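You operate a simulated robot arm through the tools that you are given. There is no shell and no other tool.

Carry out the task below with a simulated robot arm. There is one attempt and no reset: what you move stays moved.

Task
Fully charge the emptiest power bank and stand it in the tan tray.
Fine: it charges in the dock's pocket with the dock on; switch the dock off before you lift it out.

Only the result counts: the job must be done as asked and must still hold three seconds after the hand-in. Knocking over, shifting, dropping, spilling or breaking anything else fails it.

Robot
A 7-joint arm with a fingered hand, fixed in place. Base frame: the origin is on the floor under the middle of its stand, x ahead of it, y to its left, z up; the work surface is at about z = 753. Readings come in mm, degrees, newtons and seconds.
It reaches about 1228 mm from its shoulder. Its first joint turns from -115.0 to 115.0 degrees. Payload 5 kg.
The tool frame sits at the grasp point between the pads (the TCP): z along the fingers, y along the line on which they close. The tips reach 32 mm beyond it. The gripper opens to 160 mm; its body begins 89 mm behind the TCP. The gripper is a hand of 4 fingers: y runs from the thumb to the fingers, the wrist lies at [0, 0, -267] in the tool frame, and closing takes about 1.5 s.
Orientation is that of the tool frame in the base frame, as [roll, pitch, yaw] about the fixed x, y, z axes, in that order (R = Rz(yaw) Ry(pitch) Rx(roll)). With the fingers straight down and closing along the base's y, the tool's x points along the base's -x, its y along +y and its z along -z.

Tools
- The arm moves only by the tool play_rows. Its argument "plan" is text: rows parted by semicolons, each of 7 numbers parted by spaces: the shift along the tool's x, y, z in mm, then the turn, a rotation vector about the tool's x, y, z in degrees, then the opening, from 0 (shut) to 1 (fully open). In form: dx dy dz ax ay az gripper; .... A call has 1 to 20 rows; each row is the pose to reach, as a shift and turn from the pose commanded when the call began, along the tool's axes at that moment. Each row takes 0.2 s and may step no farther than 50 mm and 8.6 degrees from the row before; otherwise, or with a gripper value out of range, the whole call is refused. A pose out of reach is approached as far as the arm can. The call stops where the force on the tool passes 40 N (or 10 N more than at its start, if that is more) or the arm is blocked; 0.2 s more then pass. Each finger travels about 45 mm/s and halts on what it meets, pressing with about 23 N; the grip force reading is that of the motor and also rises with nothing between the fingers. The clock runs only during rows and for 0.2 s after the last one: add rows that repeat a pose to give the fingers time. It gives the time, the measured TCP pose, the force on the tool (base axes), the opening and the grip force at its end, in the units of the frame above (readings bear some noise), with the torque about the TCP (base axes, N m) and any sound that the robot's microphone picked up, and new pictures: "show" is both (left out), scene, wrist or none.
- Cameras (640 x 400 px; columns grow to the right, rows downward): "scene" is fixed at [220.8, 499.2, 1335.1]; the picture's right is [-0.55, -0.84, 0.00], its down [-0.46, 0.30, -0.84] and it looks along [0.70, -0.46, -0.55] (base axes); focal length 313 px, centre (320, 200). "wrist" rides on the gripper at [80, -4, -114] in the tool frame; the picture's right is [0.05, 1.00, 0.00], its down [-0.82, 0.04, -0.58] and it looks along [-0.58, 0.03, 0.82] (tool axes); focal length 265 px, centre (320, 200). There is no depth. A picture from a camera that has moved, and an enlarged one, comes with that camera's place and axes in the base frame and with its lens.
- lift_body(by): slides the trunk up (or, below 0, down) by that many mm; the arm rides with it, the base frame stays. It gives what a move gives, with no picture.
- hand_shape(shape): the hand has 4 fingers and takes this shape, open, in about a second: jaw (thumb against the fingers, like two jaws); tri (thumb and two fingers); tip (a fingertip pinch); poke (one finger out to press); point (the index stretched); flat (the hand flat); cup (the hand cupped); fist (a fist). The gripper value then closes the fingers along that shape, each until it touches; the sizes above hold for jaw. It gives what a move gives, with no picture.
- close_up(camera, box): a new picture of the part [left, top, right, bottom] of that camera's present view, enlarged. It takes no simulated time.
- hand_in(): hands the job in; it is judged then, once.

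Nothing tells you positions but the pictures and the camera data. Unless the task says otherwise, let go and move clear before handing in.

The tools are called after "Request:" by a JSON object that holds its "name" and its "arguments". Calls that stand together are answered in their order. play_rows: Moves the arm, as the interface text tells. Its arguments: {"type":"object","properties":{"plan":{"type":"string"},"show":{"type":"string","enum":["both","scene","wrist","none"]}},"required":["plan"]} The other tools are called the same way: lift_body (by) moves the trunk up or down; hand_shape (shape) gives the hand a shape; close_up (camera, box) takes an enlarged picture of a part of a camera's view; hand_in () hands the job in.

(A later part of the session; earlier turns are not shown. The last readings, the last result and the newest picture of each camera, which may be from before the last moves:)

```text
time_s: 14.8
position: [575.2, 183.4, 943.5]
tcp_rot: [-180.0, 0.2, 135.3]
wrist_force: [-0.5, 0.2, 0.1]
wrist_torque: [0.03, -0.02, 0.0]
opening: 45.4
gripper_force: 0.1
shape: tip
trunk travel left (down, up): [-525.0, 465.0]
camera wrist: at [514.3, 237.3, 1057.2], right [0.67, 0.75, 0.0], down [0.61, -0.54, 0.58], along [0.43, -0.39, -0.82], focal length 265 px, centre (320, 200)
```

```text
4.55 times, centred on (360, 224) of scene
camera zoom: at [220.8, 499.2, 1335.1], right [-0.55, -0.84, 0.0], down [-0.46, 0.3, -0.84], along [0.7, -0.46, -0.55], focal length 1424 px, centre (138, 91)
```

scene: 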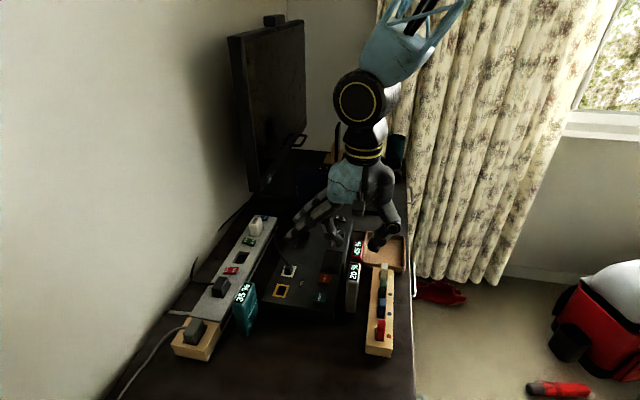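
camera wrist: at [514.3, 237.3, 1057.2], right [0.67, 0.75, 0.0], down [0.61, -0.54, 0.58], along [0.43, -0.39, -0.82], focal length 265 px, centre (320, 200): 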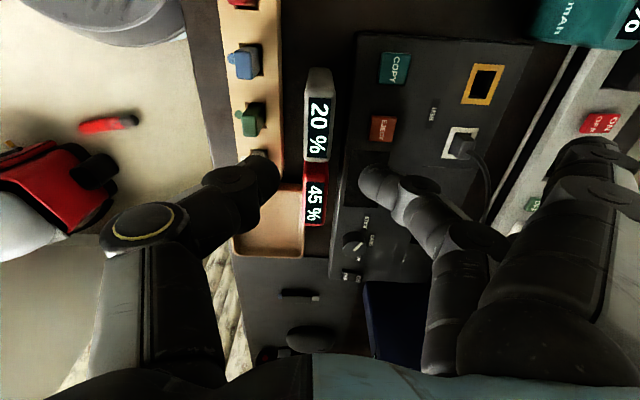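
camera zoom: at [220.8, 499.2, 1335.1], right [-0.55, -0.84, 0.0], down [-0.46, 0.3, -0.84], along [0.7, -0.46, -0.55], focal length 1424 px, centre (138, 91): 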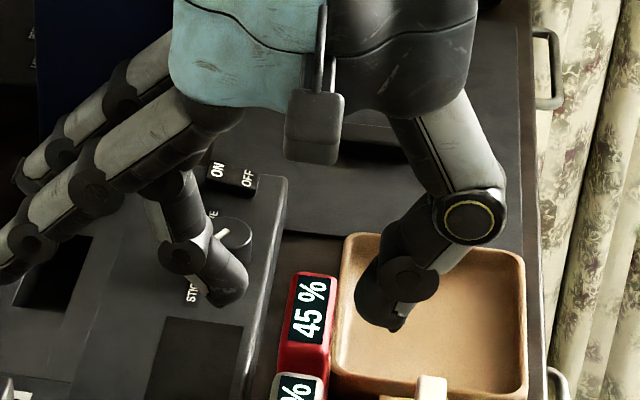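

"Tip" is a clean thumb-and-middle-finger pinch with the other fingers held open, so it suits this bank. I'll recentre it over the bank and go down, stopping above for a check.

Request:
{"name": "play_rows", "arguments": {"plan": "7 -1.6 5 0 0 0 0.25; 7 -1.6 25 0 0 0 0.25; 7 -1.6 45 0 0 0 0.25; 7 -1.6 60 0 0 0 0.25; 7 -1.6 74 0 0 0 0.25; 7 -1.6 74 0 0 0 0.25", "show": "both"}}

Request:
{"name": "close_up", "arguments": {"camera": "wrist", "box": [200, 80, 440, 230]}}

Request:
{"name": "close_up", "arguments": {"camera": "scene", "box": [270, 200, 414, 290]}}

```text
time_s: 16.2
position: [566.5, 187.2, 870.6]
tcp_rot: [179.9, 0.1, 135.3]
wrist_force: [-0.4, 0.2, -0.9]
wrist_torque: [-0.03, -0.01, -0.02]
opening: 40.4
gripper_force: 0.0
shape: tip
trunk travel left (down, up): [-525.0, 465.0]
camera wrist: at [505.6, 240.4, 984.4], right [0.67, 0.75, 0.0], down [0.61, -0.54, 0.58], along [0.43, -0.39, -0.82], focal length 265 px, centre (320, 200)
```

scene: 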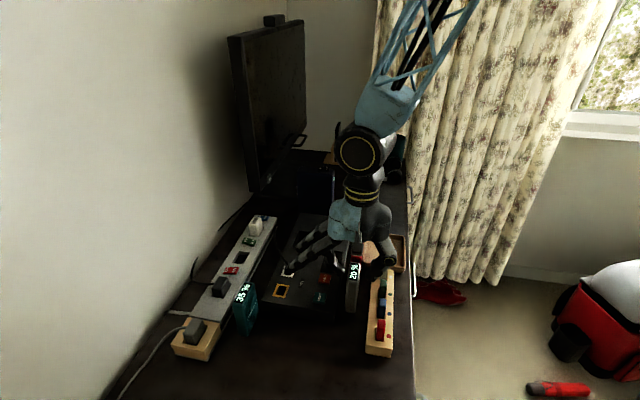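
wrist: 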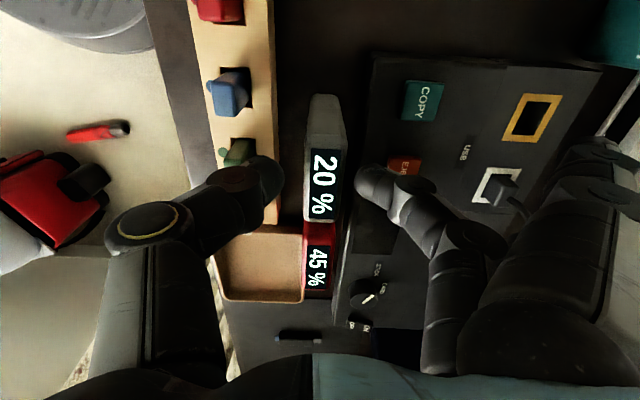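

```text
2.67 times, centred on (320, 155) of wrist
camera zoom: at [505.6, 240.4, 984.4], right [0.67, 0.75, 0.0], down [0.61, -0.54, 0.58], along [0.43, -0.39, -0.82], focal length 708 px, centre (320, 320)
```

zoom: 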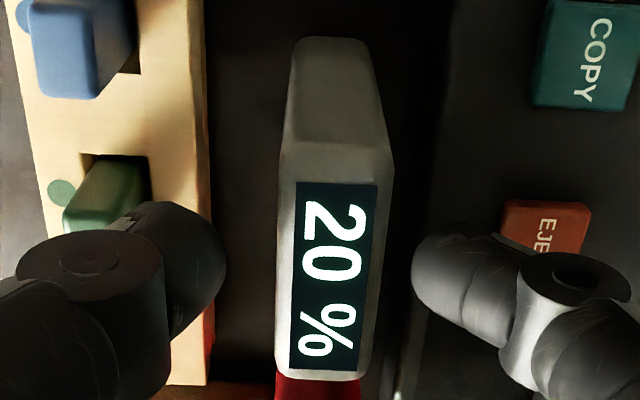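

```text
4.44 times, centred on (342, 245) of scene
camera zoom: at [220.8, 499.2, 1335.1], right [-0.55, -0.84, 0.0], down [-0.46, 0.3, -0.84], along [0.7, -0.46, -0.55], focal length 1392 px, centre (222, 0)
```

zoom: 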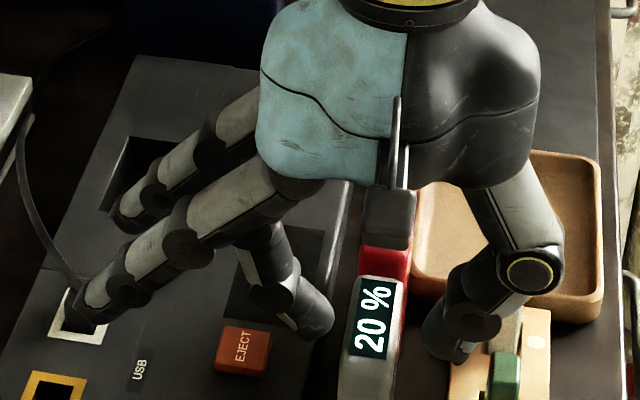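

Bank is 2 mm right of the pinch centre; I'll shift that over, drop to z≈845 and close the pinch on it.

Request:
{"name": "play_rows", "arguments": {"plan": "-1.5 2.2 8 0 0 0 0.25; -1.5 2.2 16 0 0 0 0.25; -1.5 2.2 25 0 0 0 0.25; -1.5 2.2 25 0 0 0 0.2; -1.5 2.2 25 0 0 0 0.1; -1.5 2.2 25 0 0 0 0.05; -1.5 2.2 25 0 0 0 0.05; -1.5 2.2 25 0 0 0 0.05", "show": "both"}}

Request:
{"name": "close_up", "arguments": {"camera": "wrist", "box": [200, 80, 440, 230]}}

Request:
{"name": "close_up", "arguments": {"camera": "scene", "box": [270, 210, 414, 300]}}

```text
time_s: 18.0
position: [570.1, 188.7, 845.8]
tcp_rot: [-180.0, 0.1, 135.3]
wrist_force: [0.0, -0.4, 0.4]
wrist_torque: [0.0, -0.01, 0.01]
opening: 19.4
gripper_force: 23.1
shape: tip
trunk travel left (down, up): [-525.0, 465.0]
camera wrist: at [509.1, 242.3, 959.3], right [0.67, 0.75, 0.0], down [0.61, -0.54, 0.58], along [0.43, -0.39, -0.82], focal length 265 px, centre (320, 200)
```

scene: 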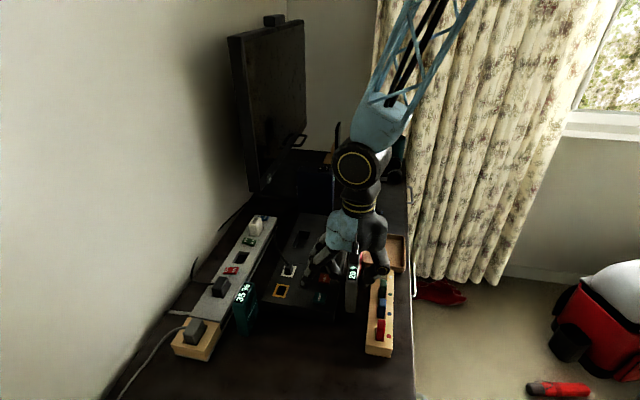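
wrist: 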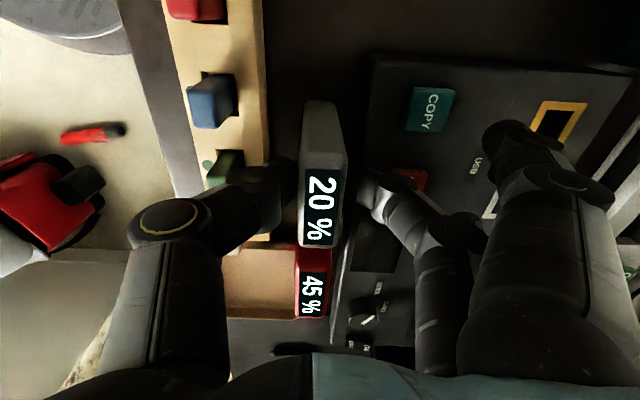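

```text
2.67 times, centred on (320, 155) of wrist
camera zoom: at [509.1, 242.3, 959.3], right [0.67, 0.75, 0.0], down [0.61, -0.54, 0.58], along [0.43, -0.39, -0.82], focal length 708 px, centre (320, 320)
```

zoom: 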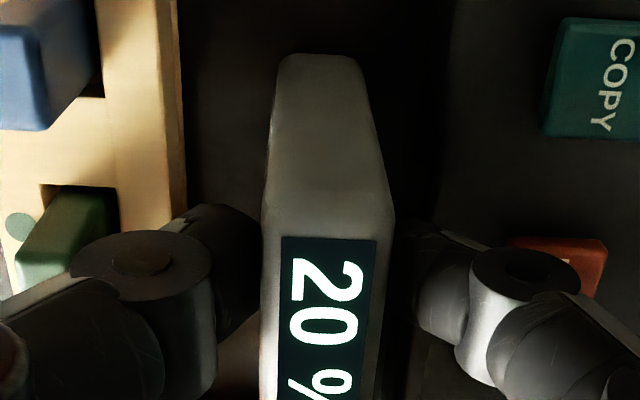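

```text
4.44 times, centred on (342, 255) of scene
camera zoom: at [220.8, 499.2, 1335.1], right [-0.55, -0.84, 0.0], down [-0.46, 0.3, -0.84], along [0.7, -0.46, -0.55], focal length 1392 px, centre (222, -44)
```

zoom: 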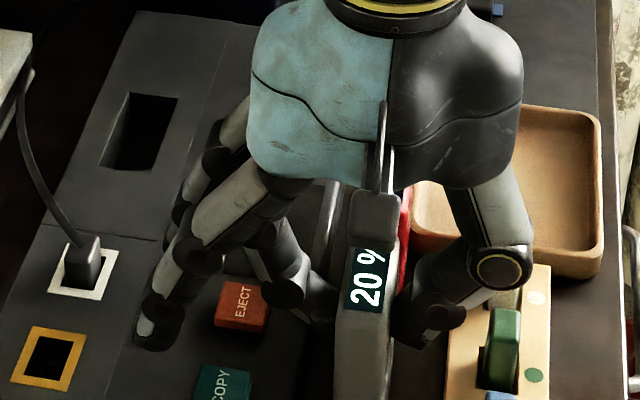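

The pinch stopped at 19 mm with 23 N, so the bank is held. I'll lift it straight up a little and check that it comes along.

Request:
{"name": "play_rows", "arguments": {"plan": "0 0 -4 0 0 0 0.05; 0 0 -10 0 0 0 0.05; 0 0 -20 0 0 0 0.05; 0 0 -30 0 0 0 0.05", "show": "both"}}

Request:
{"name": "close_up", "arguments": {"camera": "scene", "box": [270, 210, 414, 300]}}

```text
time_s: 19.0
position: [569.7, 189.5, 875.3]
tcp_rot: [-179.9, 0.1, 135.4]
wrist_force: [0.0, 0.0, -2.1]
wrist_torque: [0.02, -0.03, 0.01]
opening: 19.1
gripper_force: 23.0
shape: tip
trunk travel left (down, up): [-525.0, 465.0]
camera wrist: at [509.0, 242.3, 988.9], right [0.66, 0.75, 0.0], down [0.61, -0.54, 0.58], along [0.43, -0.39, -0.82], focal length 265 px, centre (320, 200)
```

scene: 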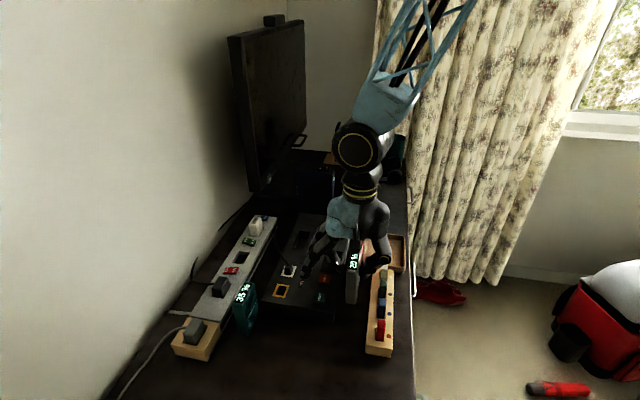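
wrist: 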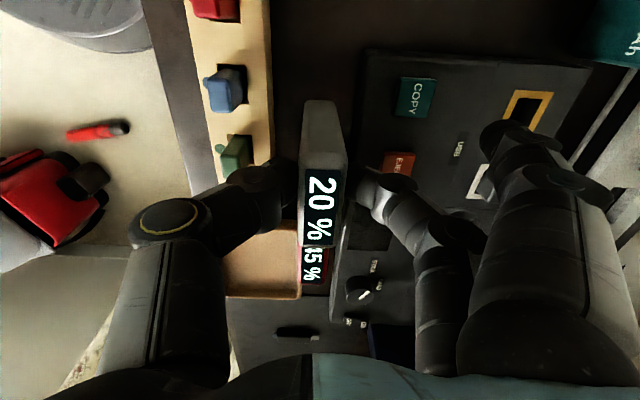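

```text
4.44 times, centred on (342, 255) of scene
camera zoom: at [220.8, 499.2, 1335.1], right [-0.55, -0.84, 0.0], down [-0.46, 0.3, -0.84], along [0.7, -0.46, -0.55], focal length 1392 px, centre (222, -44)
```

zoom: 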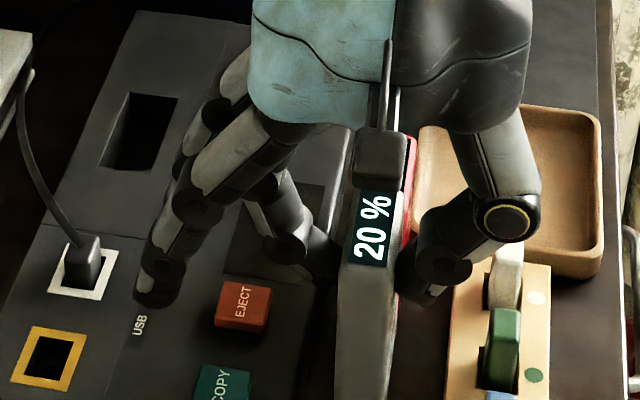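

Request:
{"name": "close_up", "arguments": {"camera": "wrist", "box": [264, 90, 376, 160]}}

Request:
{"name": "close_up", "arguments": {"camera": "wrist", "box": [264, 190, 376, 260]}}

Request:
{"name": "close_up", "arguments": {"camera": "scene", "box": [240, 205, 320, 255]}}

```text
5.71 times, centred on (320, 125) of wrist
camera zoom: at [509.0, 242.3, 988.9], right [0.66, 0.75, 0.0], down [0.61, -0.54, 0.58], along [0.43, -0.39, -0.82], focal length 1517 px, centre (320, 629)
```

zoom: 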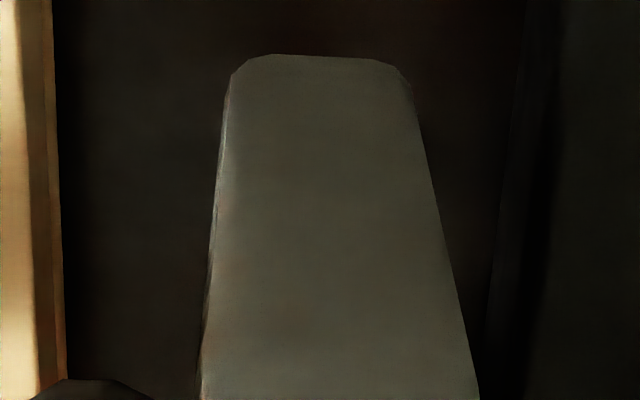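

```text
5.71 times, centred on (320, 225) of wrist
camera zoom: at [509.0, 242.3, 988.9], right [0.66, 0.75, 0.0], down [0.61, -0.54, 0.58], along [0.43, -0.39, -0.82], focal length 1517 px, centre (320, 57)
```

zoom: 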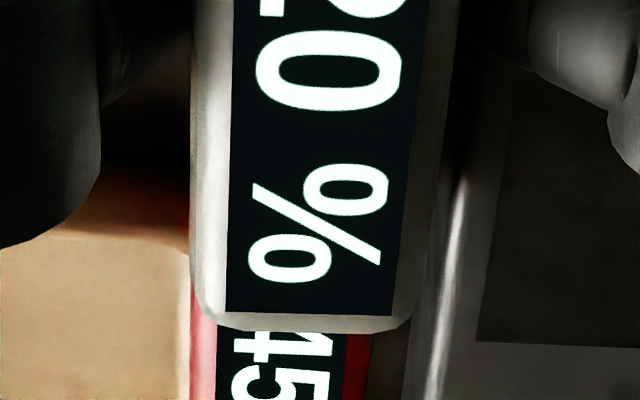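

```text
8.00 times, centred on (280, 230) of scene
camera zoom: at [220.8, 499.2, 1335.1], right [-0.55, -0.84, 0.0], down [-0.46, 0.3, -0.84], along [0.7, -0.46, -0.55], focal length 2506 px, centre (640, -40)
```

zoom: 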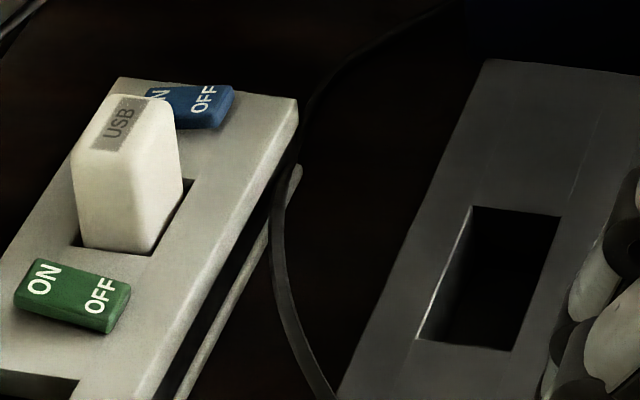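

The bank hangs straight in the pinch (about 0.2 kg) and centred. I'll raise it clear and carry it over the pocket, then check the alignment from above.

Request:
{"name": "play_rows", "arguments": {"plan": "0 0 -40 0 0 0 0.05; 0 0 -75 0 0 0 0.05; -20 21 -85 0 0 0 0.05; -45 46 -85 0 0 0 0.05; -70 72 -85 0 0 0 0.05; -95 98 -85 0 0 0 0.05; -120 124 -85 0 0 0 0.05; -137 141 -85 0 0 0 0.05; -144.9 149.5 -85 0 0 0 0.05; -144.9 149.5 -85 0 0 0 0.05", "show": "both"}}

Request:
{"name": "close_up", "arguments": {"camera": "wrist", "box": [220, 60, 420, 185]}}

Request:
{"name": "close_up", "arguments": {"camera": "scene", "box": [230, 170, 374, 260]}}

```text
time_s: 21.2
position: [778.0, 191.9, 962.3]
tcp_rot: [-180.0, 0.1, 135.2]
wrist_force: [0.0, -0.2, -2.8]
wrist_torque: [0.0, -0.01, -0.03]
opening: 18.9
gripper_force: 23.3
shape: tip
trunk travel left (down, up): [-525.0, 465.0]
camera wrist: at [716.9, 246.1, 1075.6], right [0.67, 0.75, 0.0], down [0.61, -0.54, 0.58], along [0.43, -0.39, -0.82], focal length 265 px, centre (320, 200)
```

scene: 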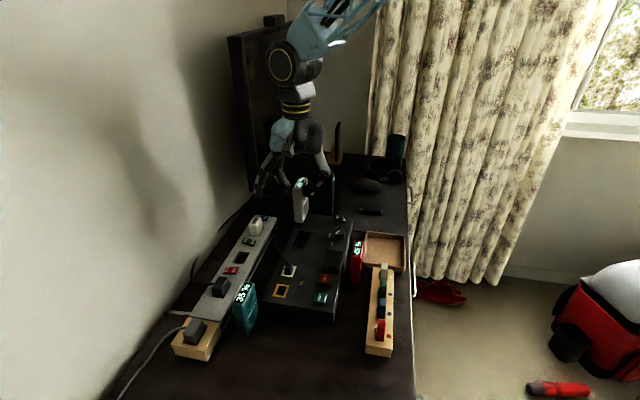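
wrist: 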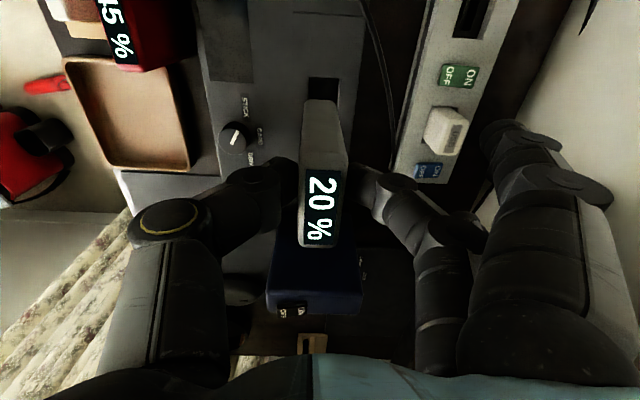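

```text
3.20 times, centred on (320, 122) of wrist
camera zoom: at [716.9, 246.1, 1075.6], right [0.67, 0.75, 0.0], down [0.61, -0.54, 0.58], along [0.43, -0.39, -0.82], focal length 849 px, centre (320, 448)
```

zoom: 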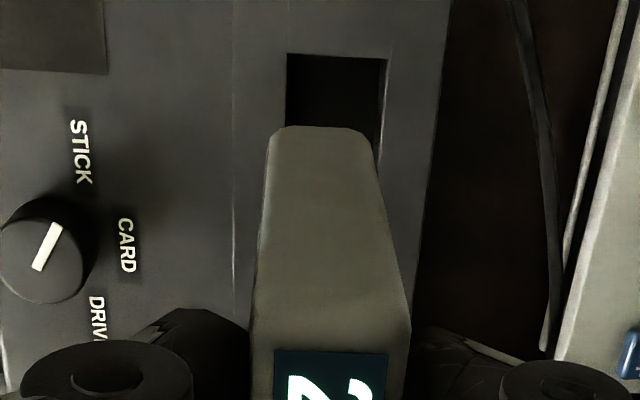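

```text
4.44 times, centred on (302, 215) of scene
camera zoom: at [220.8, 499.2, 1335.1], right [-0.55, -0.84, 0.0], down [-0.46, 0.3, -0.84], along [0.7, -0.46, -0.55], focal length 1392 px, centre (400, 133)
```

zoom: 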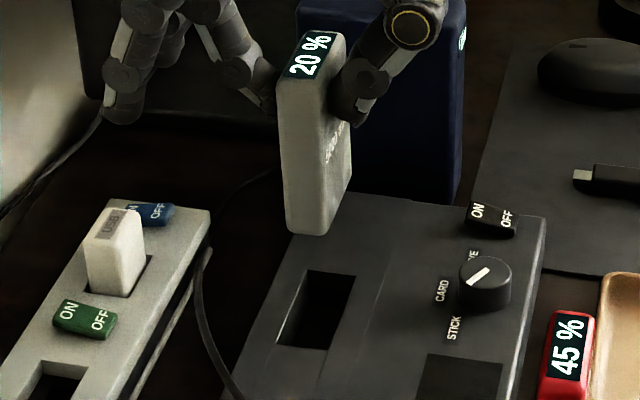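

The bank must go about 2 mm further along and 4 mm across to sit over the pocket centre. I'll correct, come down to just above the dock's top and look again.

Request:
{"name": "play_rows", "arguments": {"plan": "-2 4.3 10 0 0 0 0.05; -2 4.3 25 0 0 0 0.05; -2 4.3 40 0 0 0 0.05; -2 4.3 52 0 0 0 0.05; -2 4.3 62 0 0 0 0.05; -2 4.3 62 0 0 0 0.05", "show": "both"}}

Request:
{"name": "close_up", "arguments": {"camera": "wrist", "box": [240, 60, 400, 160]}}

Request:
{"name": "close_up", "arguments": {"camera": "scene", "box": [250, 180, 346, 240]}}

```text
time_s: 22.6
position: [783.7, 193.9, 898.5]
tcp_rot: [-179.9, 0.0, 135.4]
wrist_force: [-0.2, 0.5, -1.3]
wrist_torque: [0.0, 0.0, -0.02]
opening: 19.1
gripper_force: 23.5
shape: tip
trunk travel left (down, up): [-525.0, 465.0]
camera wrist: at [722.8, 247.8, 1012.0], right [0.67, 0.75, 0.0], down [0.61, -0.54, 0.58], along [0.43, -0.39, -0.82], focal length 265 px, centre (320, 200)
```

scene: 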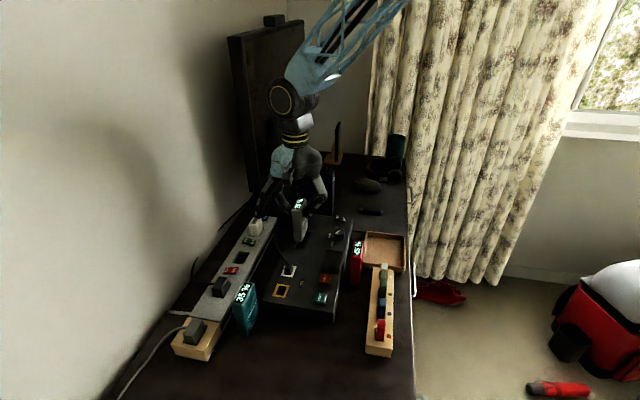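
wrist: 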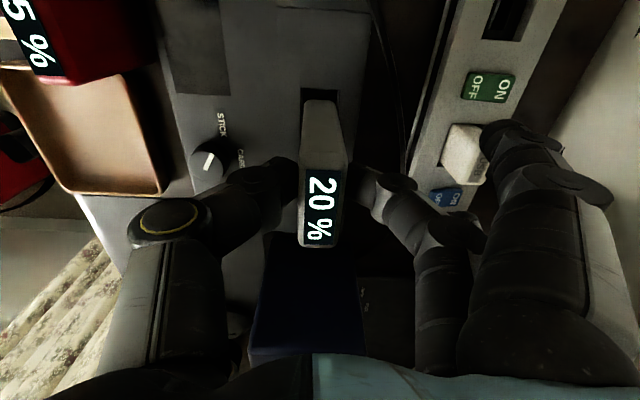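

```text
4.00 times, centred on (320, 110) of wrist
camera zoom: at [722.8, 247.8, 1012.0], right [0.67, 0.75, 0.0], down [0.61, -0.54, 0.58], along [0.43, -0.39, -0.82], focal length 1062 px, centre (320, 560)
```

zoom: 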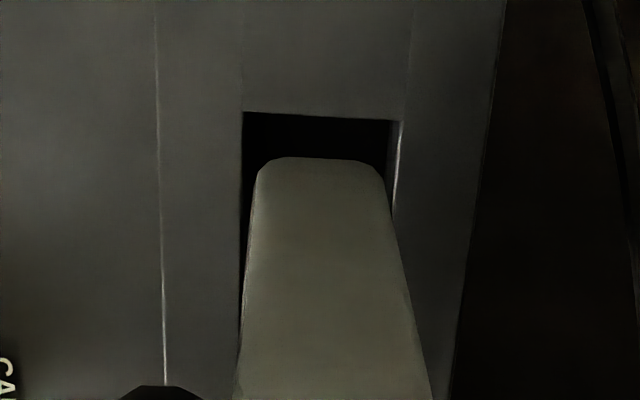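

```text
6.67 times, centred on (298, 210) of scene
camera zoom: at [220.8, 499.2, 1335.1], right [-0.55, -0.84, 0.0], down [-0.46, 0.3, -0.84], along [0.7, -0.46, -0.55], focal length 2088 px, centre (467, 133)
```

zoom: 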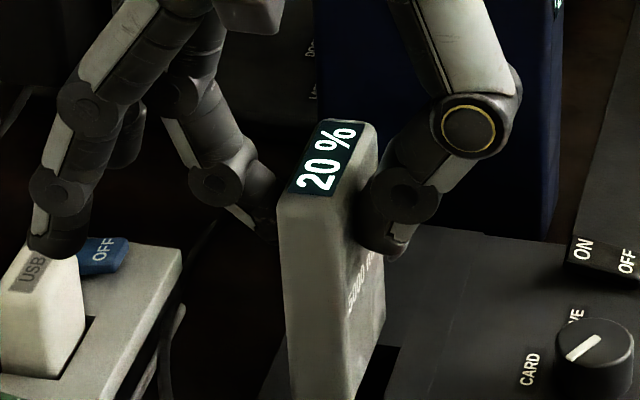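

Request:
{"name": "close_up", "arguments": {"camera": "wrist", "box": [420, 60, 580, 220]}}

Request:
{"name": "close_up", "arguments": {"camera": "scene", "box": [235, 195, 315, 245]}}

```text
2.50 times, centred on (500, 140) of wrist
camera zoom: at [722.8, 247.8, 1012.0], right [0.67, 0.75, 0.0], down [0.61, -0.54, 0.58], along [0.43, -0.39, -0.82], focal length 664 px, centre (-130, 350)
```

zoom: 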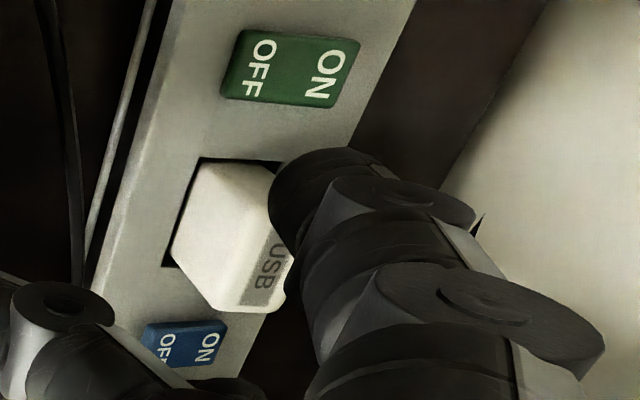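

```text
8.00 times, centred on (275, 220) of scene
camera zoom: at [220.8, 499.2, 1335.1], right [-0.55, -0.84, 0.0], down [-0.46, 0.3, -0.84], along [0.7, -0.46, -0.55], focal length 2506 px, centre (680, 40)
```

zoom: 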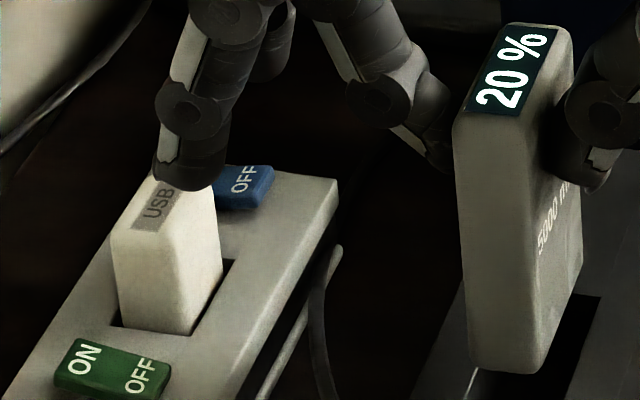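

Bank and pocket now line up within about 1 mm, and the spare fingers clear the charger plug on the strip. I'll lower it into the pocket in small steps, watching the force.

Request:
{"name": "play_rows", "arguments": {"plan": "0 0 6 0 0 0 0.05; 0 0 12 0 0 0 0.05; 0 0 18 0 0 0 0.05; 0 0 24 0 0 0 0.05; 0 0 30 0 0 0 0.05", "show": "both"}}

Request:
{"name": "close_up", "arguments": {"camera": "wrist", "box": [240, 60, 400, 160]}}

Request:
{"name": "close_up", "arguments": {"camera": "scene", "box": [235, 195, 331, 255]}}

```text
time_s: 23.8
position: [783.2, 195.0, 867.9]
tcp_rot: [-180.0, 0.1, 135.3]
wrist_force: [-0.1, -0.5, -1.8]
wrist_torque: [0.02, -0.01, -0.01]
opening: 19.0
gripper_force: 22.9
shape: tip
trunk travel left (down, up): [-525.0, 465.0]
camera wrist: at [722.4, 247.6, 981.9], right [0.67, 0.75, 0.0], down [0.61, -0.54, 0.58], along [0.43, -0.39, -0.82], focal length 265 px, centre (320, 200)
```

scene: 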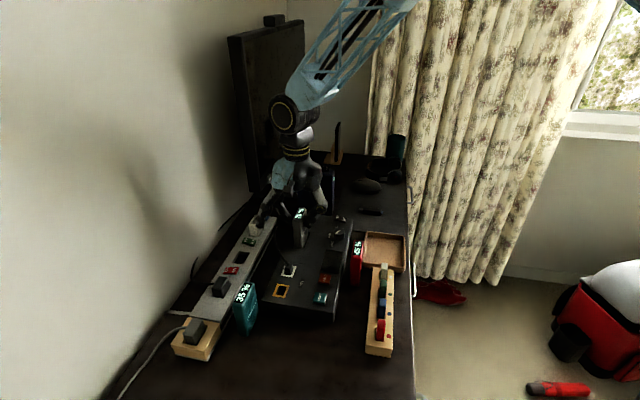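
wrist: 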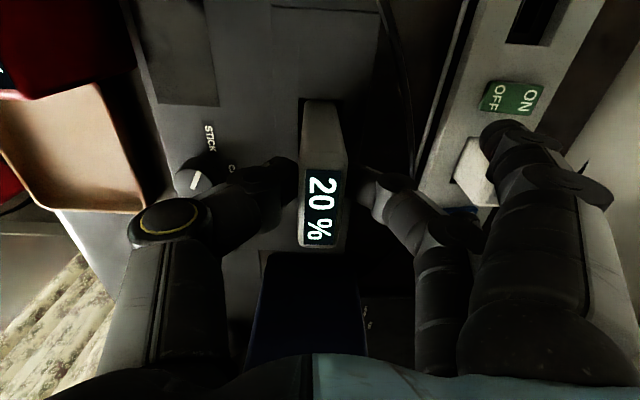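

```text
4.00 times, centred on (320, 110) of wrist
camera zoom: at [722.4, 247.6, 981.9], right [0.67, 0.75, 0.0], down [0.61, -0.54, 0.58], along [0.43, -0.39, -0.82], focal length 1062 px, centre (320, 560)
```

zoom: 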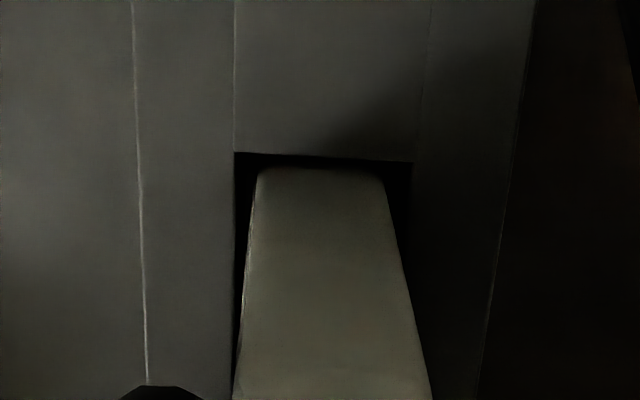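

```text
6.67 times, centred on (283, 225) of scene
camera zoom: at [220.8, 499.2, 1335.1], right [-0.55, -0.84, 0.0], down [-0.46, 0.3, -0.84], along [0.7, -0.46, -0.55], focal length 2088 px, centre (567, 33)
```

zoom: 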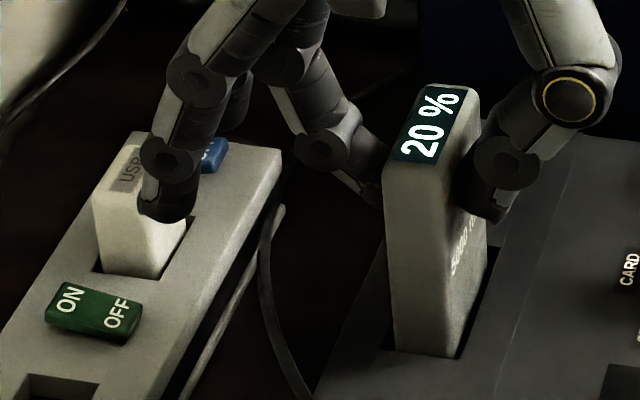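

Request:
{"name": "play_rows", "arguments": {"plan": "0 0 3 0 0 0 0.05; 0 0 6 0 0 0 0.05; 0 0 9 0 0 0 0.05; 0 0 12 0 0 0 0.05", "show": "scene"}}

Request:
{"name": "close_up", "arguments": {"camera": "scene", "box": [235, 195, 331, 255]}}

```text
time_s: 24.8
position: [782.3, 193.7, 856.5]
tcp_rot: [-179.9, 0.0, 135.3]
wrist_force: [0.1, -0.7, -2.0]
wrist_torque: [0.02, 0.03, 0.01]
opening: 19.1
gripper_force: 23.1
shape: tip
trunk travel left (down, up): [-525.0, 465.0]
```

scene: 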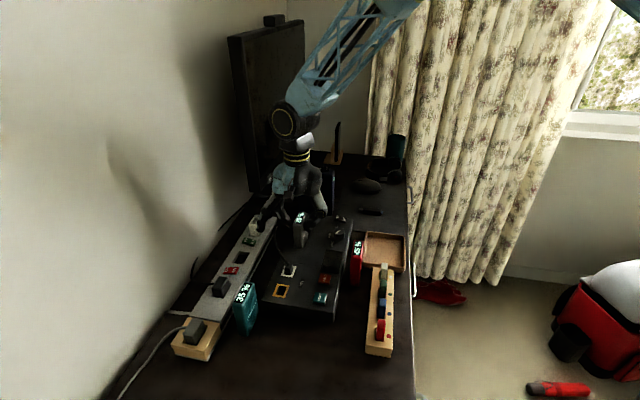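

```text
6.67 times, centred on (283, 225) of scene
camera zoom: at [220.8, 499.2, 1335.1], right [-0.55, -0.84, 0.0], down [-0.46, 0.3, -0.84], along [0.7, -0.46, -0.55], focal length 2088 px, centre (567, 33)
```

zoom: 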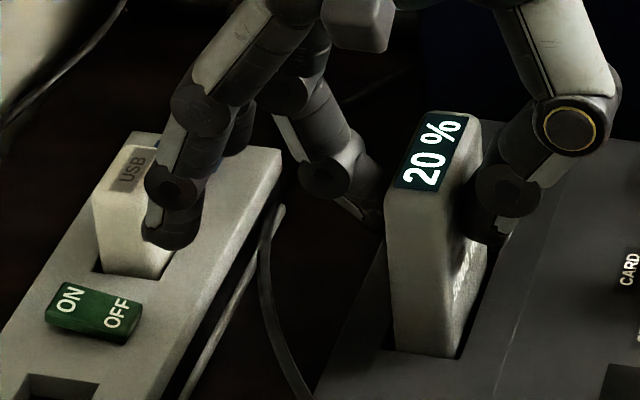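

Request:
{"name": "play_rows", "arguments": {"plan": "0 0 2.5 0 0 0 0.05; 0 0 5 0 0 0 0.05; 0 0 7.5 0 0 0 0.05", "show": "scene"}}

Request:
{"name": "close_up", "arguments": {"camera": "scene", "box": [235, 195, 331, 255]}}

```text
time_s: 25.6
position: [783.1, 194.1, 853.1]
tcp_rot: [179.9, 0.2, 135.3]
wrist_force: [-5.1, -2.7, 23.5]
wrist_torque: [-0.11, 0.1, -0.01]
opening: 20.8
gripper_force: 23.2
shape: tip
trunk travel left (down, up): [-525.0, 465.0]
```

scene: 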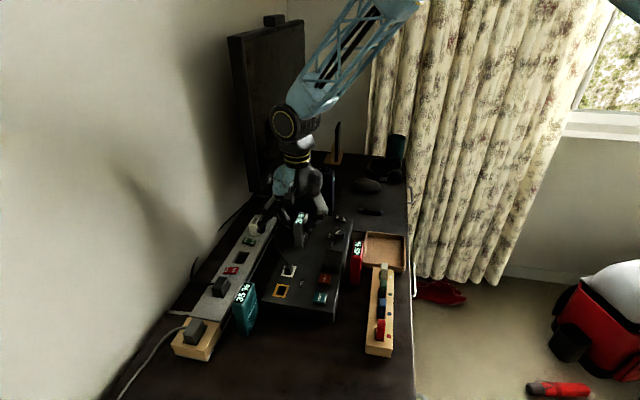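

```text
6.67 times, centred on (283, 225) of scene
camera zoom: at [220.8, 499.2, 1335.1], right [-0.55, -0.84, 0.0], down [-0.46, 0.3, -0.84], along [0.7, -0.46, -0.55], focal length 2088 px, centre (567, 33)
```

zoom: 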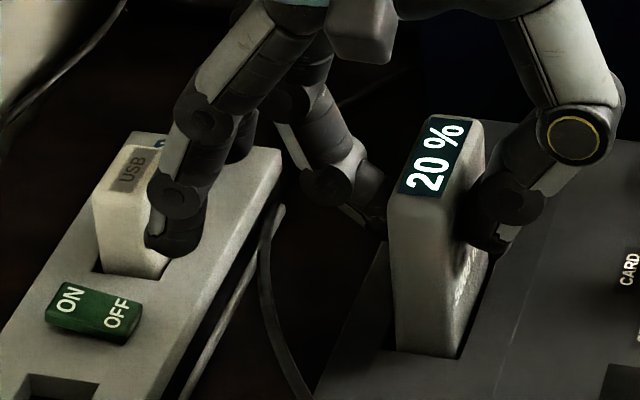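

The bank has bottomed out in the pocket (23 N up at z≈853). I'll ease off a few mm, open the pinch slightly and rise straight up.

Request:
{"name": "play_rows", "arguments": {"plan": "0 0 -3 0 0 0 0.05; 0 0 -4 0 0 0 0.15; 0 0 -4 0 0 0 0.2; 0 0 -4 0 0 0 0.2; 0 0 -4 0 0 0 0.2", "show": "both"}}

Request:
{"name": "close_up", "arguments": {"camera": "scene", "box": [235, 195, 331, 255]}}

Request:
{"name": "close_up", "arguments": {"camera": "wrist", "box": [220, 80, 460, 230]}}

```text
time_s: 26.8
position: [782.9, 194.4, 852.7]
tcp_rot: [-179.9, 0.0, 135.3]
wrist_force: [0.5, 0.8, -0.7]
wrist_torque: [0.01, -0.01, 0.0]
opening: 31.8
gripper_force: 0.0
shape: tip
trunk travel left (down, up): [-525.0, 465.0]
camera wrist: at [721.7, 247.9, 966.4], right [0.67, 0.75, 0.0], down [0.61, -0.54, 0.58], along [0.43, -0.39, -0.82], focal length 265 px, centre (320, 200)
```

scene: 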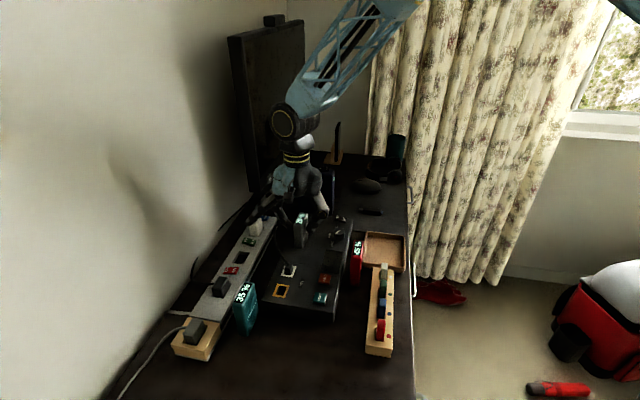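
wrist: 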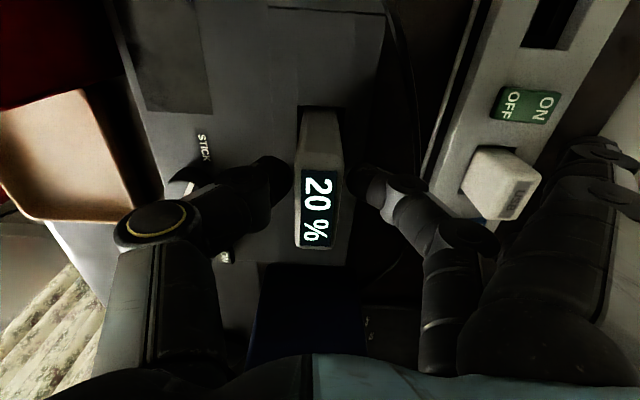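

```text
6.67 times, centred on (283, 225) of scene
camera zoom: at [220.8, 499.2, 1335.1], right [-0.55, -0.84, 0.0], down [-0.46, 0.3, -0.84], along [0.7, -0.46, -0.55], focal length 2088 px, centre (567, 33)
```

zoom: 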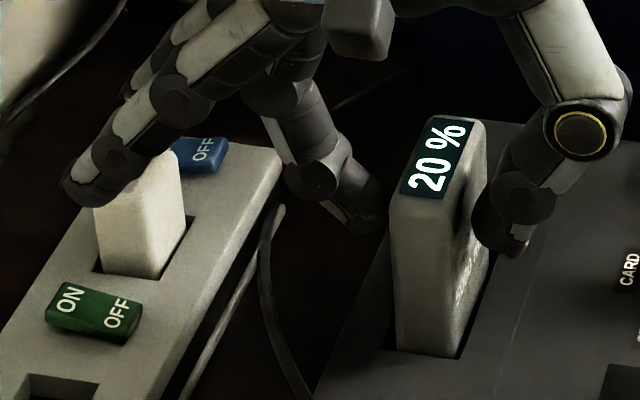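

```text
2.67 times, centred on (340, 155) of wrist
camera zoom: at [721.7, 247.9, 966.4], right [0.67, 0.75, 0.0], down [0.61, -0.54, 0.58], along [0.43, -0.39, -0.82], focal length 708 px, centre (267, 320)
```

zoom: 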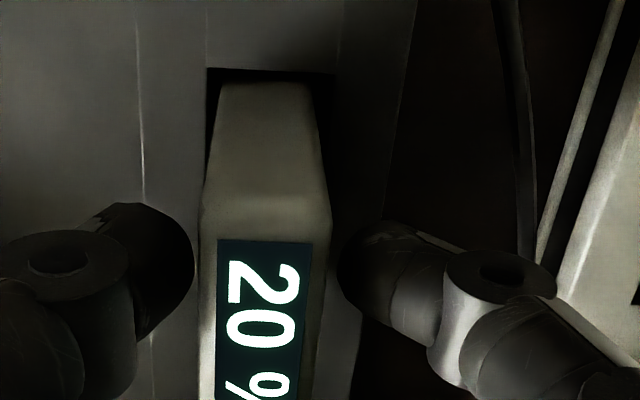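

The bank stands in the pocket, released on both sides. I'll rise straight up, then set the hand to "poke" for the rocker.

Request:
{"name": "play_rows", "arguments": {"plan": "0 0 -10 0 0 0 0.2; 0 0 -30 0 0 0 0.2; 0 0 -60 0 0 0 0.2; 0 0 -95 0 0 0 0.2; 0 0 -130 0 0 0 0.2", "show": "both"}}

Request:
{"name": "hand_shape", "arguments": {"shape": "poke"}}

Request:
{"name": "play_rows", "arguments": {"plan": "0 0 0 0 0 0 1; 0 0 0 0 0 0 1", "show": "both"}}

Request:
{"name": "close_up", "arguments": {"camera": "scene", "box": [220, 110, 364, 200]}}

```text
time_s: 28.0
position: [781.8, 196.5, 986.8]
tcp_rot: [-179.8, 0.1, 135.5]
wrist_force: [0.4, 0.4, -0.8]
wrist_torque: [-0.05, 0.01, 0.04]
opening: 31.7
gripper_force: 0.1
shape: tip
trunk travel left (down, up): [-525.0, 465.0]
camera wrist: at [720.9, 249.2, 1100.5], right [0.66, 0.75, 0.0], down [0.61, -0.54, 0.58], along [0.43, -0.39, -0.82], focal length 265 px, centre (320, 200)
```

scene: 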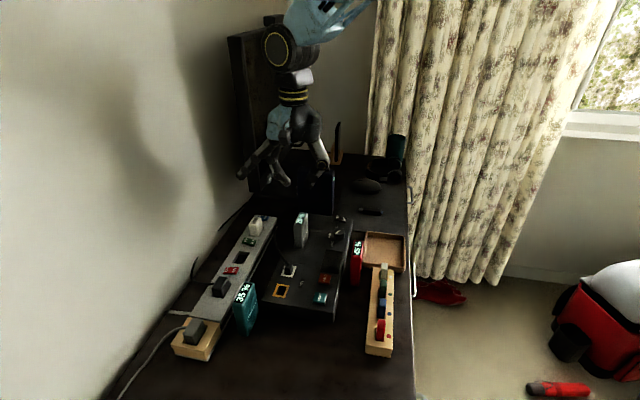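
wrist: 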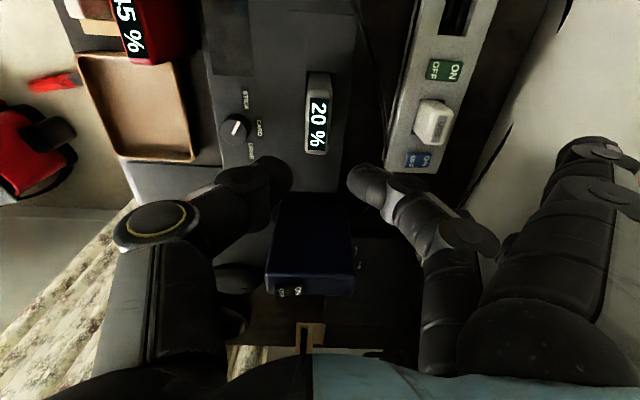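

```text
time_s: 28.9
position: [783.1, 195.7, 987.3]
tcp_rot: [-180.0, 0.1, 135.3]
wrist_force: [0.5, -0.1, 0.3]
wrist_torque: [0.02, -0.01, 0.01]
opening: 0.0
gripper_force: 0.1
shape: poke
trunk travel left (down, up): [-525.0, 465.0]
```

```text
time_s: 29.5
position: [782.6, 195.2, 987.0]
tcp_rot: [-179.9, 0.1, 135.3]
wrist_force: [0.1, 0.0, -0.3]
wrist_torque: [-0.01, 0.0, 0.04]
opening: 0.0
gripper_force: 0.1
shape: poke
trunk travel left (down, up): [-525.0, 465.0]
camera wrist: at [721.6, 249.1, 1100.0], right [0.67, 0.75, 0.0], down [0.61, -0.54, 0.58], along [0.43, -0.39, -0.82], focal length 265 px, centre (320, 200)
```

scene: 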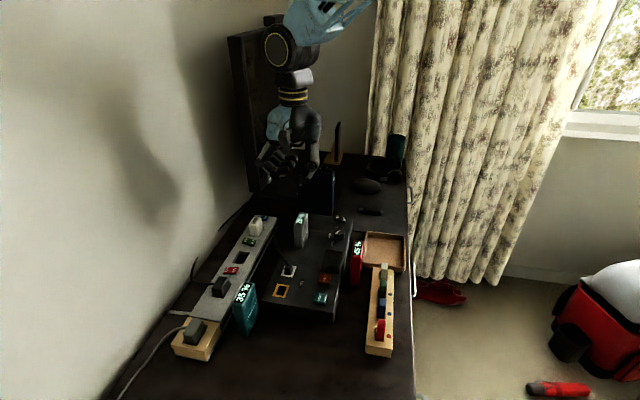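
wrist: 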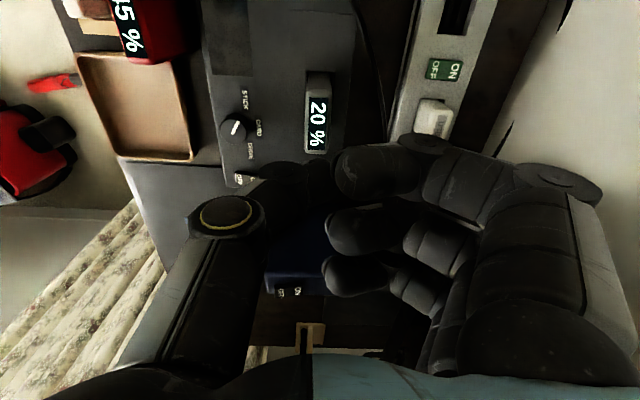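

```text
4.44 times, centred on (292, 155) of scene
camera zoom: at [220.8, 499.2, 1335.1], right [-0.55, -0.84, 0.0], down [-0.46, 0.3, -0.84], along [0.7, -0.46, -0.55], focal length 1392 px, centre (444, 400)
```

zoom: 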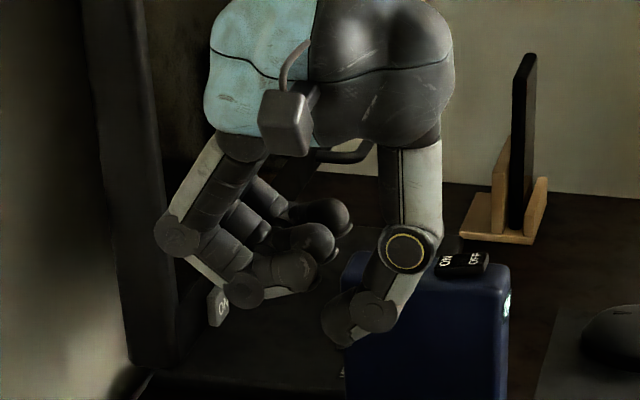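

Request:
{"name": "close_up", "arguments": {"camera": "wrist", "box": [160, 120, 480, 320]}}

Request:
{"name": "close_up", "arguments": {"camera": "scene", "box": [250, 140, 330, 190]}}

```text
2.00 times, centred on (320, 220) of wrist
camera zoom: at [721.6, 249.1, 1100.0], right [0.67, 0.75, 0.0], down [0.61, -0.54, 0.58], along [0.43, -0.39, -0.82], focal length 531 px, centre (320, 160)
```

zoom: 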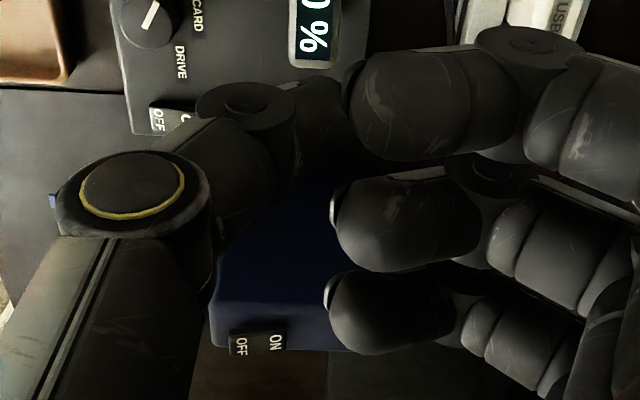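

```text
8.00 times, centred on (290, 165) of scene
camera zoom: at [220.8, 499.2, 1335.1], right [-0.55, -0.84, 0.0], down [-0.46, 0.3, -0.84], along [0.7, -0.46, -0.55], focal length 2506 px, centre (560, 480)
```

zoom: 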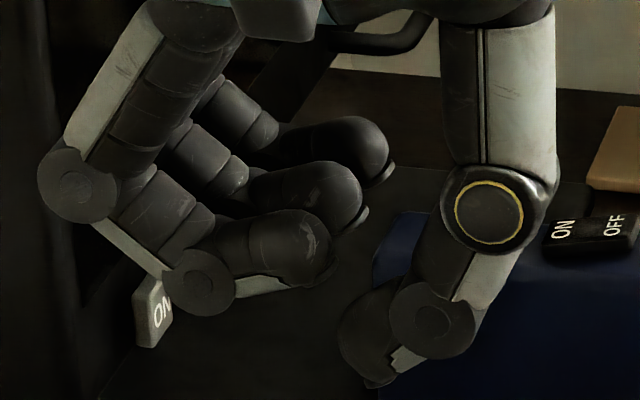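

In "poke" the thumb tip is the pressing finger, sitting on the tool axis about 33 mm beyond the TCP. I'll move over the dock's rocker and look before pressing its ON end.

Request:
{"name": "play_rows", "arguments": {"plan": "-33 -28 15 0 0 0 1; -66 -56 35 0 0 0 1; -99 -85 50 0 0 0 1; -99 -85 70 0 0 0 1; -99 -85 70 0 0 0 1", "show": "both"}}

Request:
{"name": "close_up", "arguments": {"camera": "wrist", "box": [220, 80, 420, 205]}}

Request:
{"name": "close_up", "arguments": {"camera": "scene", "box": [290, 170, 386, 230]}}

```text
time_s: 30.7
position: [792.8, 62.7, 912.5]
tcp_rot: [-179.9, 0.1, 135.3]
wrist_force: [-0.4, 0.0, -0.1]
wrist_torque: [0.0, -0.01, -0.01]
opening: 0.1
gripper_force: 0.0
shape: poke
trunk travel left (down, up): [-525.0, 465.0]
camera wrist: at [733.7, 117.5, 1025.4], right [0.67, 0.75, 0.0], down [0.61, -0.54, 0.58], along [0.43, -0.39, -0.82], focal length 265 px, centre (320, 200)
```

scene: 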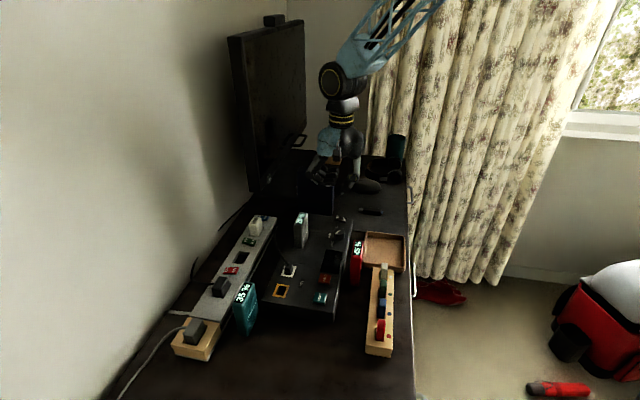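
wrist: 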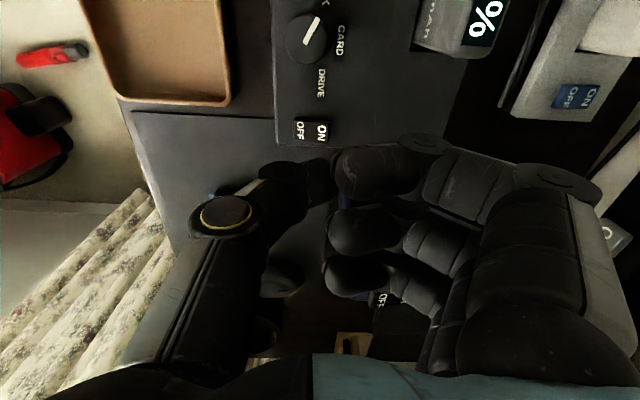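

```text
3.20 times, centred on (320, 142) of wrist
camera zoom: at [733.7, 117.5, 1025.4], right [0.67, 0.75, 0.0], down [0.61, -0.54, 0.58], along [0.43, -0.39, -0.82], focal length 849 px, centre (320, 384)
```

zoom: 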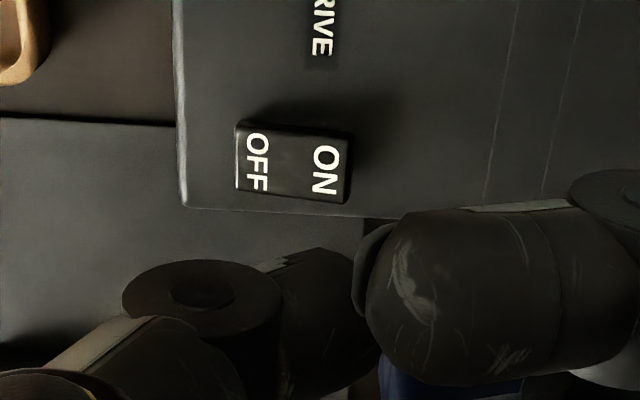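

```text
6.67 times, centred on (338, 200) of scene
camera zoom: at [220.8, 499.2, 1335.1], right [-0.55, -0.84, 0.0], down [-0.46, 0.3, -0.84], along [0.7, -0.46, -0.55], focal length 2088 px, centre (200, 200)
```

zoom: 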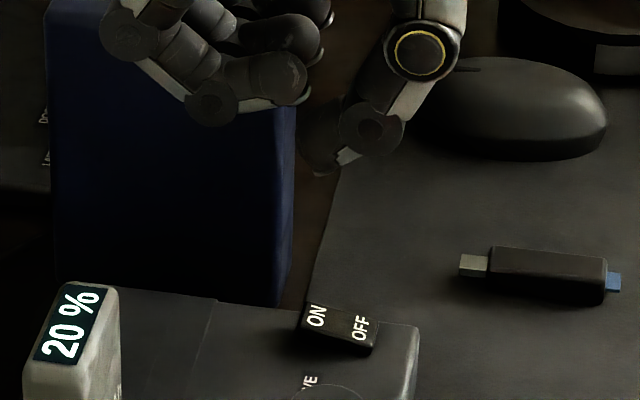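

The ON end of the rocker is at about (s 522, n 607), 3–4 mm from the thumb tip's present spot. I'll correct and come down to just above it.

Request:
{"name": "play_rows", "arguments": {"plan": "-3 4.4 15 0 0 0 1; -3 4.4 30 0 0 0 1; -3 4.4 45 0 0 0 1; -3 4.4 58 0 0 0 1; -3 4.4 58 0 0 0 1", "show": "both"}}

Request:
{"name": "close_up", "arguments": {"camera": "wrist", "box": [220, 80, 420, 205]}}

Request:
{"name": "close_up", "arguments": {"camera": "scene", "box": [302, 185, 382, 235]}}

```text
time_s: 31.9
position: [800.1, 64.4, 855.4]
tcp_rot: [-180.0, 0.2, 135.3]
wrist_force: [-0.7, -0.7, -0.3]
wrist_torque: [-0.01, 0.01, 0.01]
opening: 0.1
gripper_force: 0.0
shape: poke
trunk travel left (down, up): [-525.0, 465.0]
camera wrist: at [739.2, 117.8, 968.4], right [0.67, 0.75, 0.0], down [0.61, -0.54, 0.58], along [0.43, -0.39, -0.82], focal length 265 px, centre (320, 200)
```

scene: 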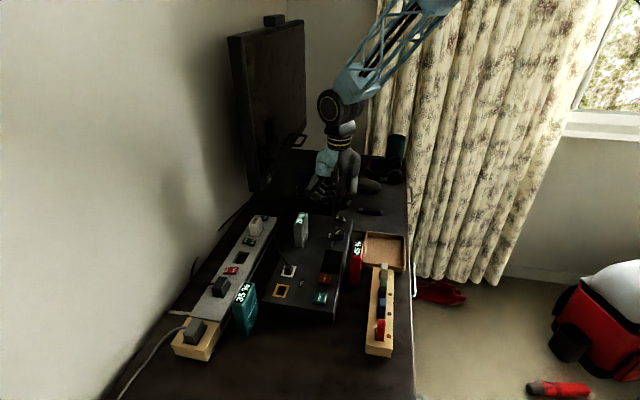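
wrist: 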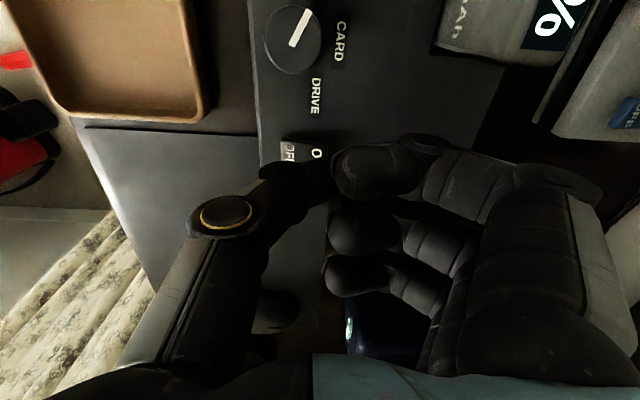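

```text
3.20 times, centred on (320, 142) of wrist
camera zoom: at [739.2, 117.8, 968.4], right [0.67, 0.75, 0.0], down [0.61, -0.54, 0.58], along [0.43, -0.39, -0.82], focal length 849 px, centre (320, 384)
```

zoom: 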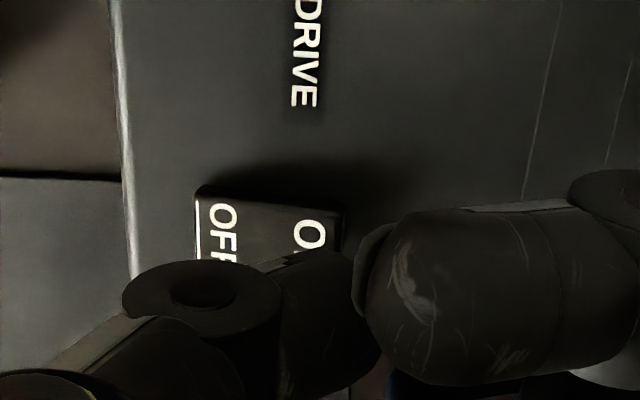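

```text
8.00 times, centred on (342, 210) of scene
camera zoom: at [220.8, 499.2, 1335.1], right [-0.55, -0.84, 0.0], down [-0.46, 0.3, -0.84], along [0.7, -0.46, -0.55], focal length 2506 px, centre (144, 120)
```

zoom: 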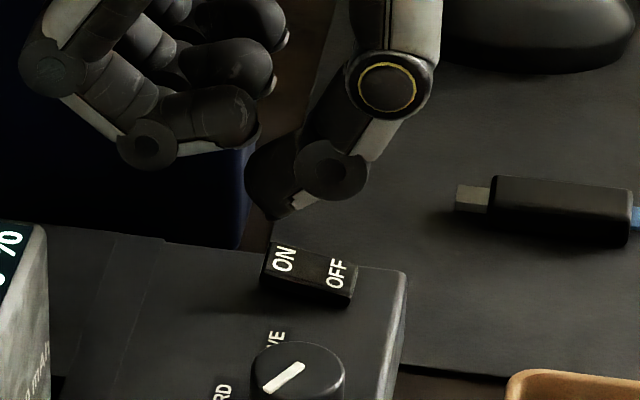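

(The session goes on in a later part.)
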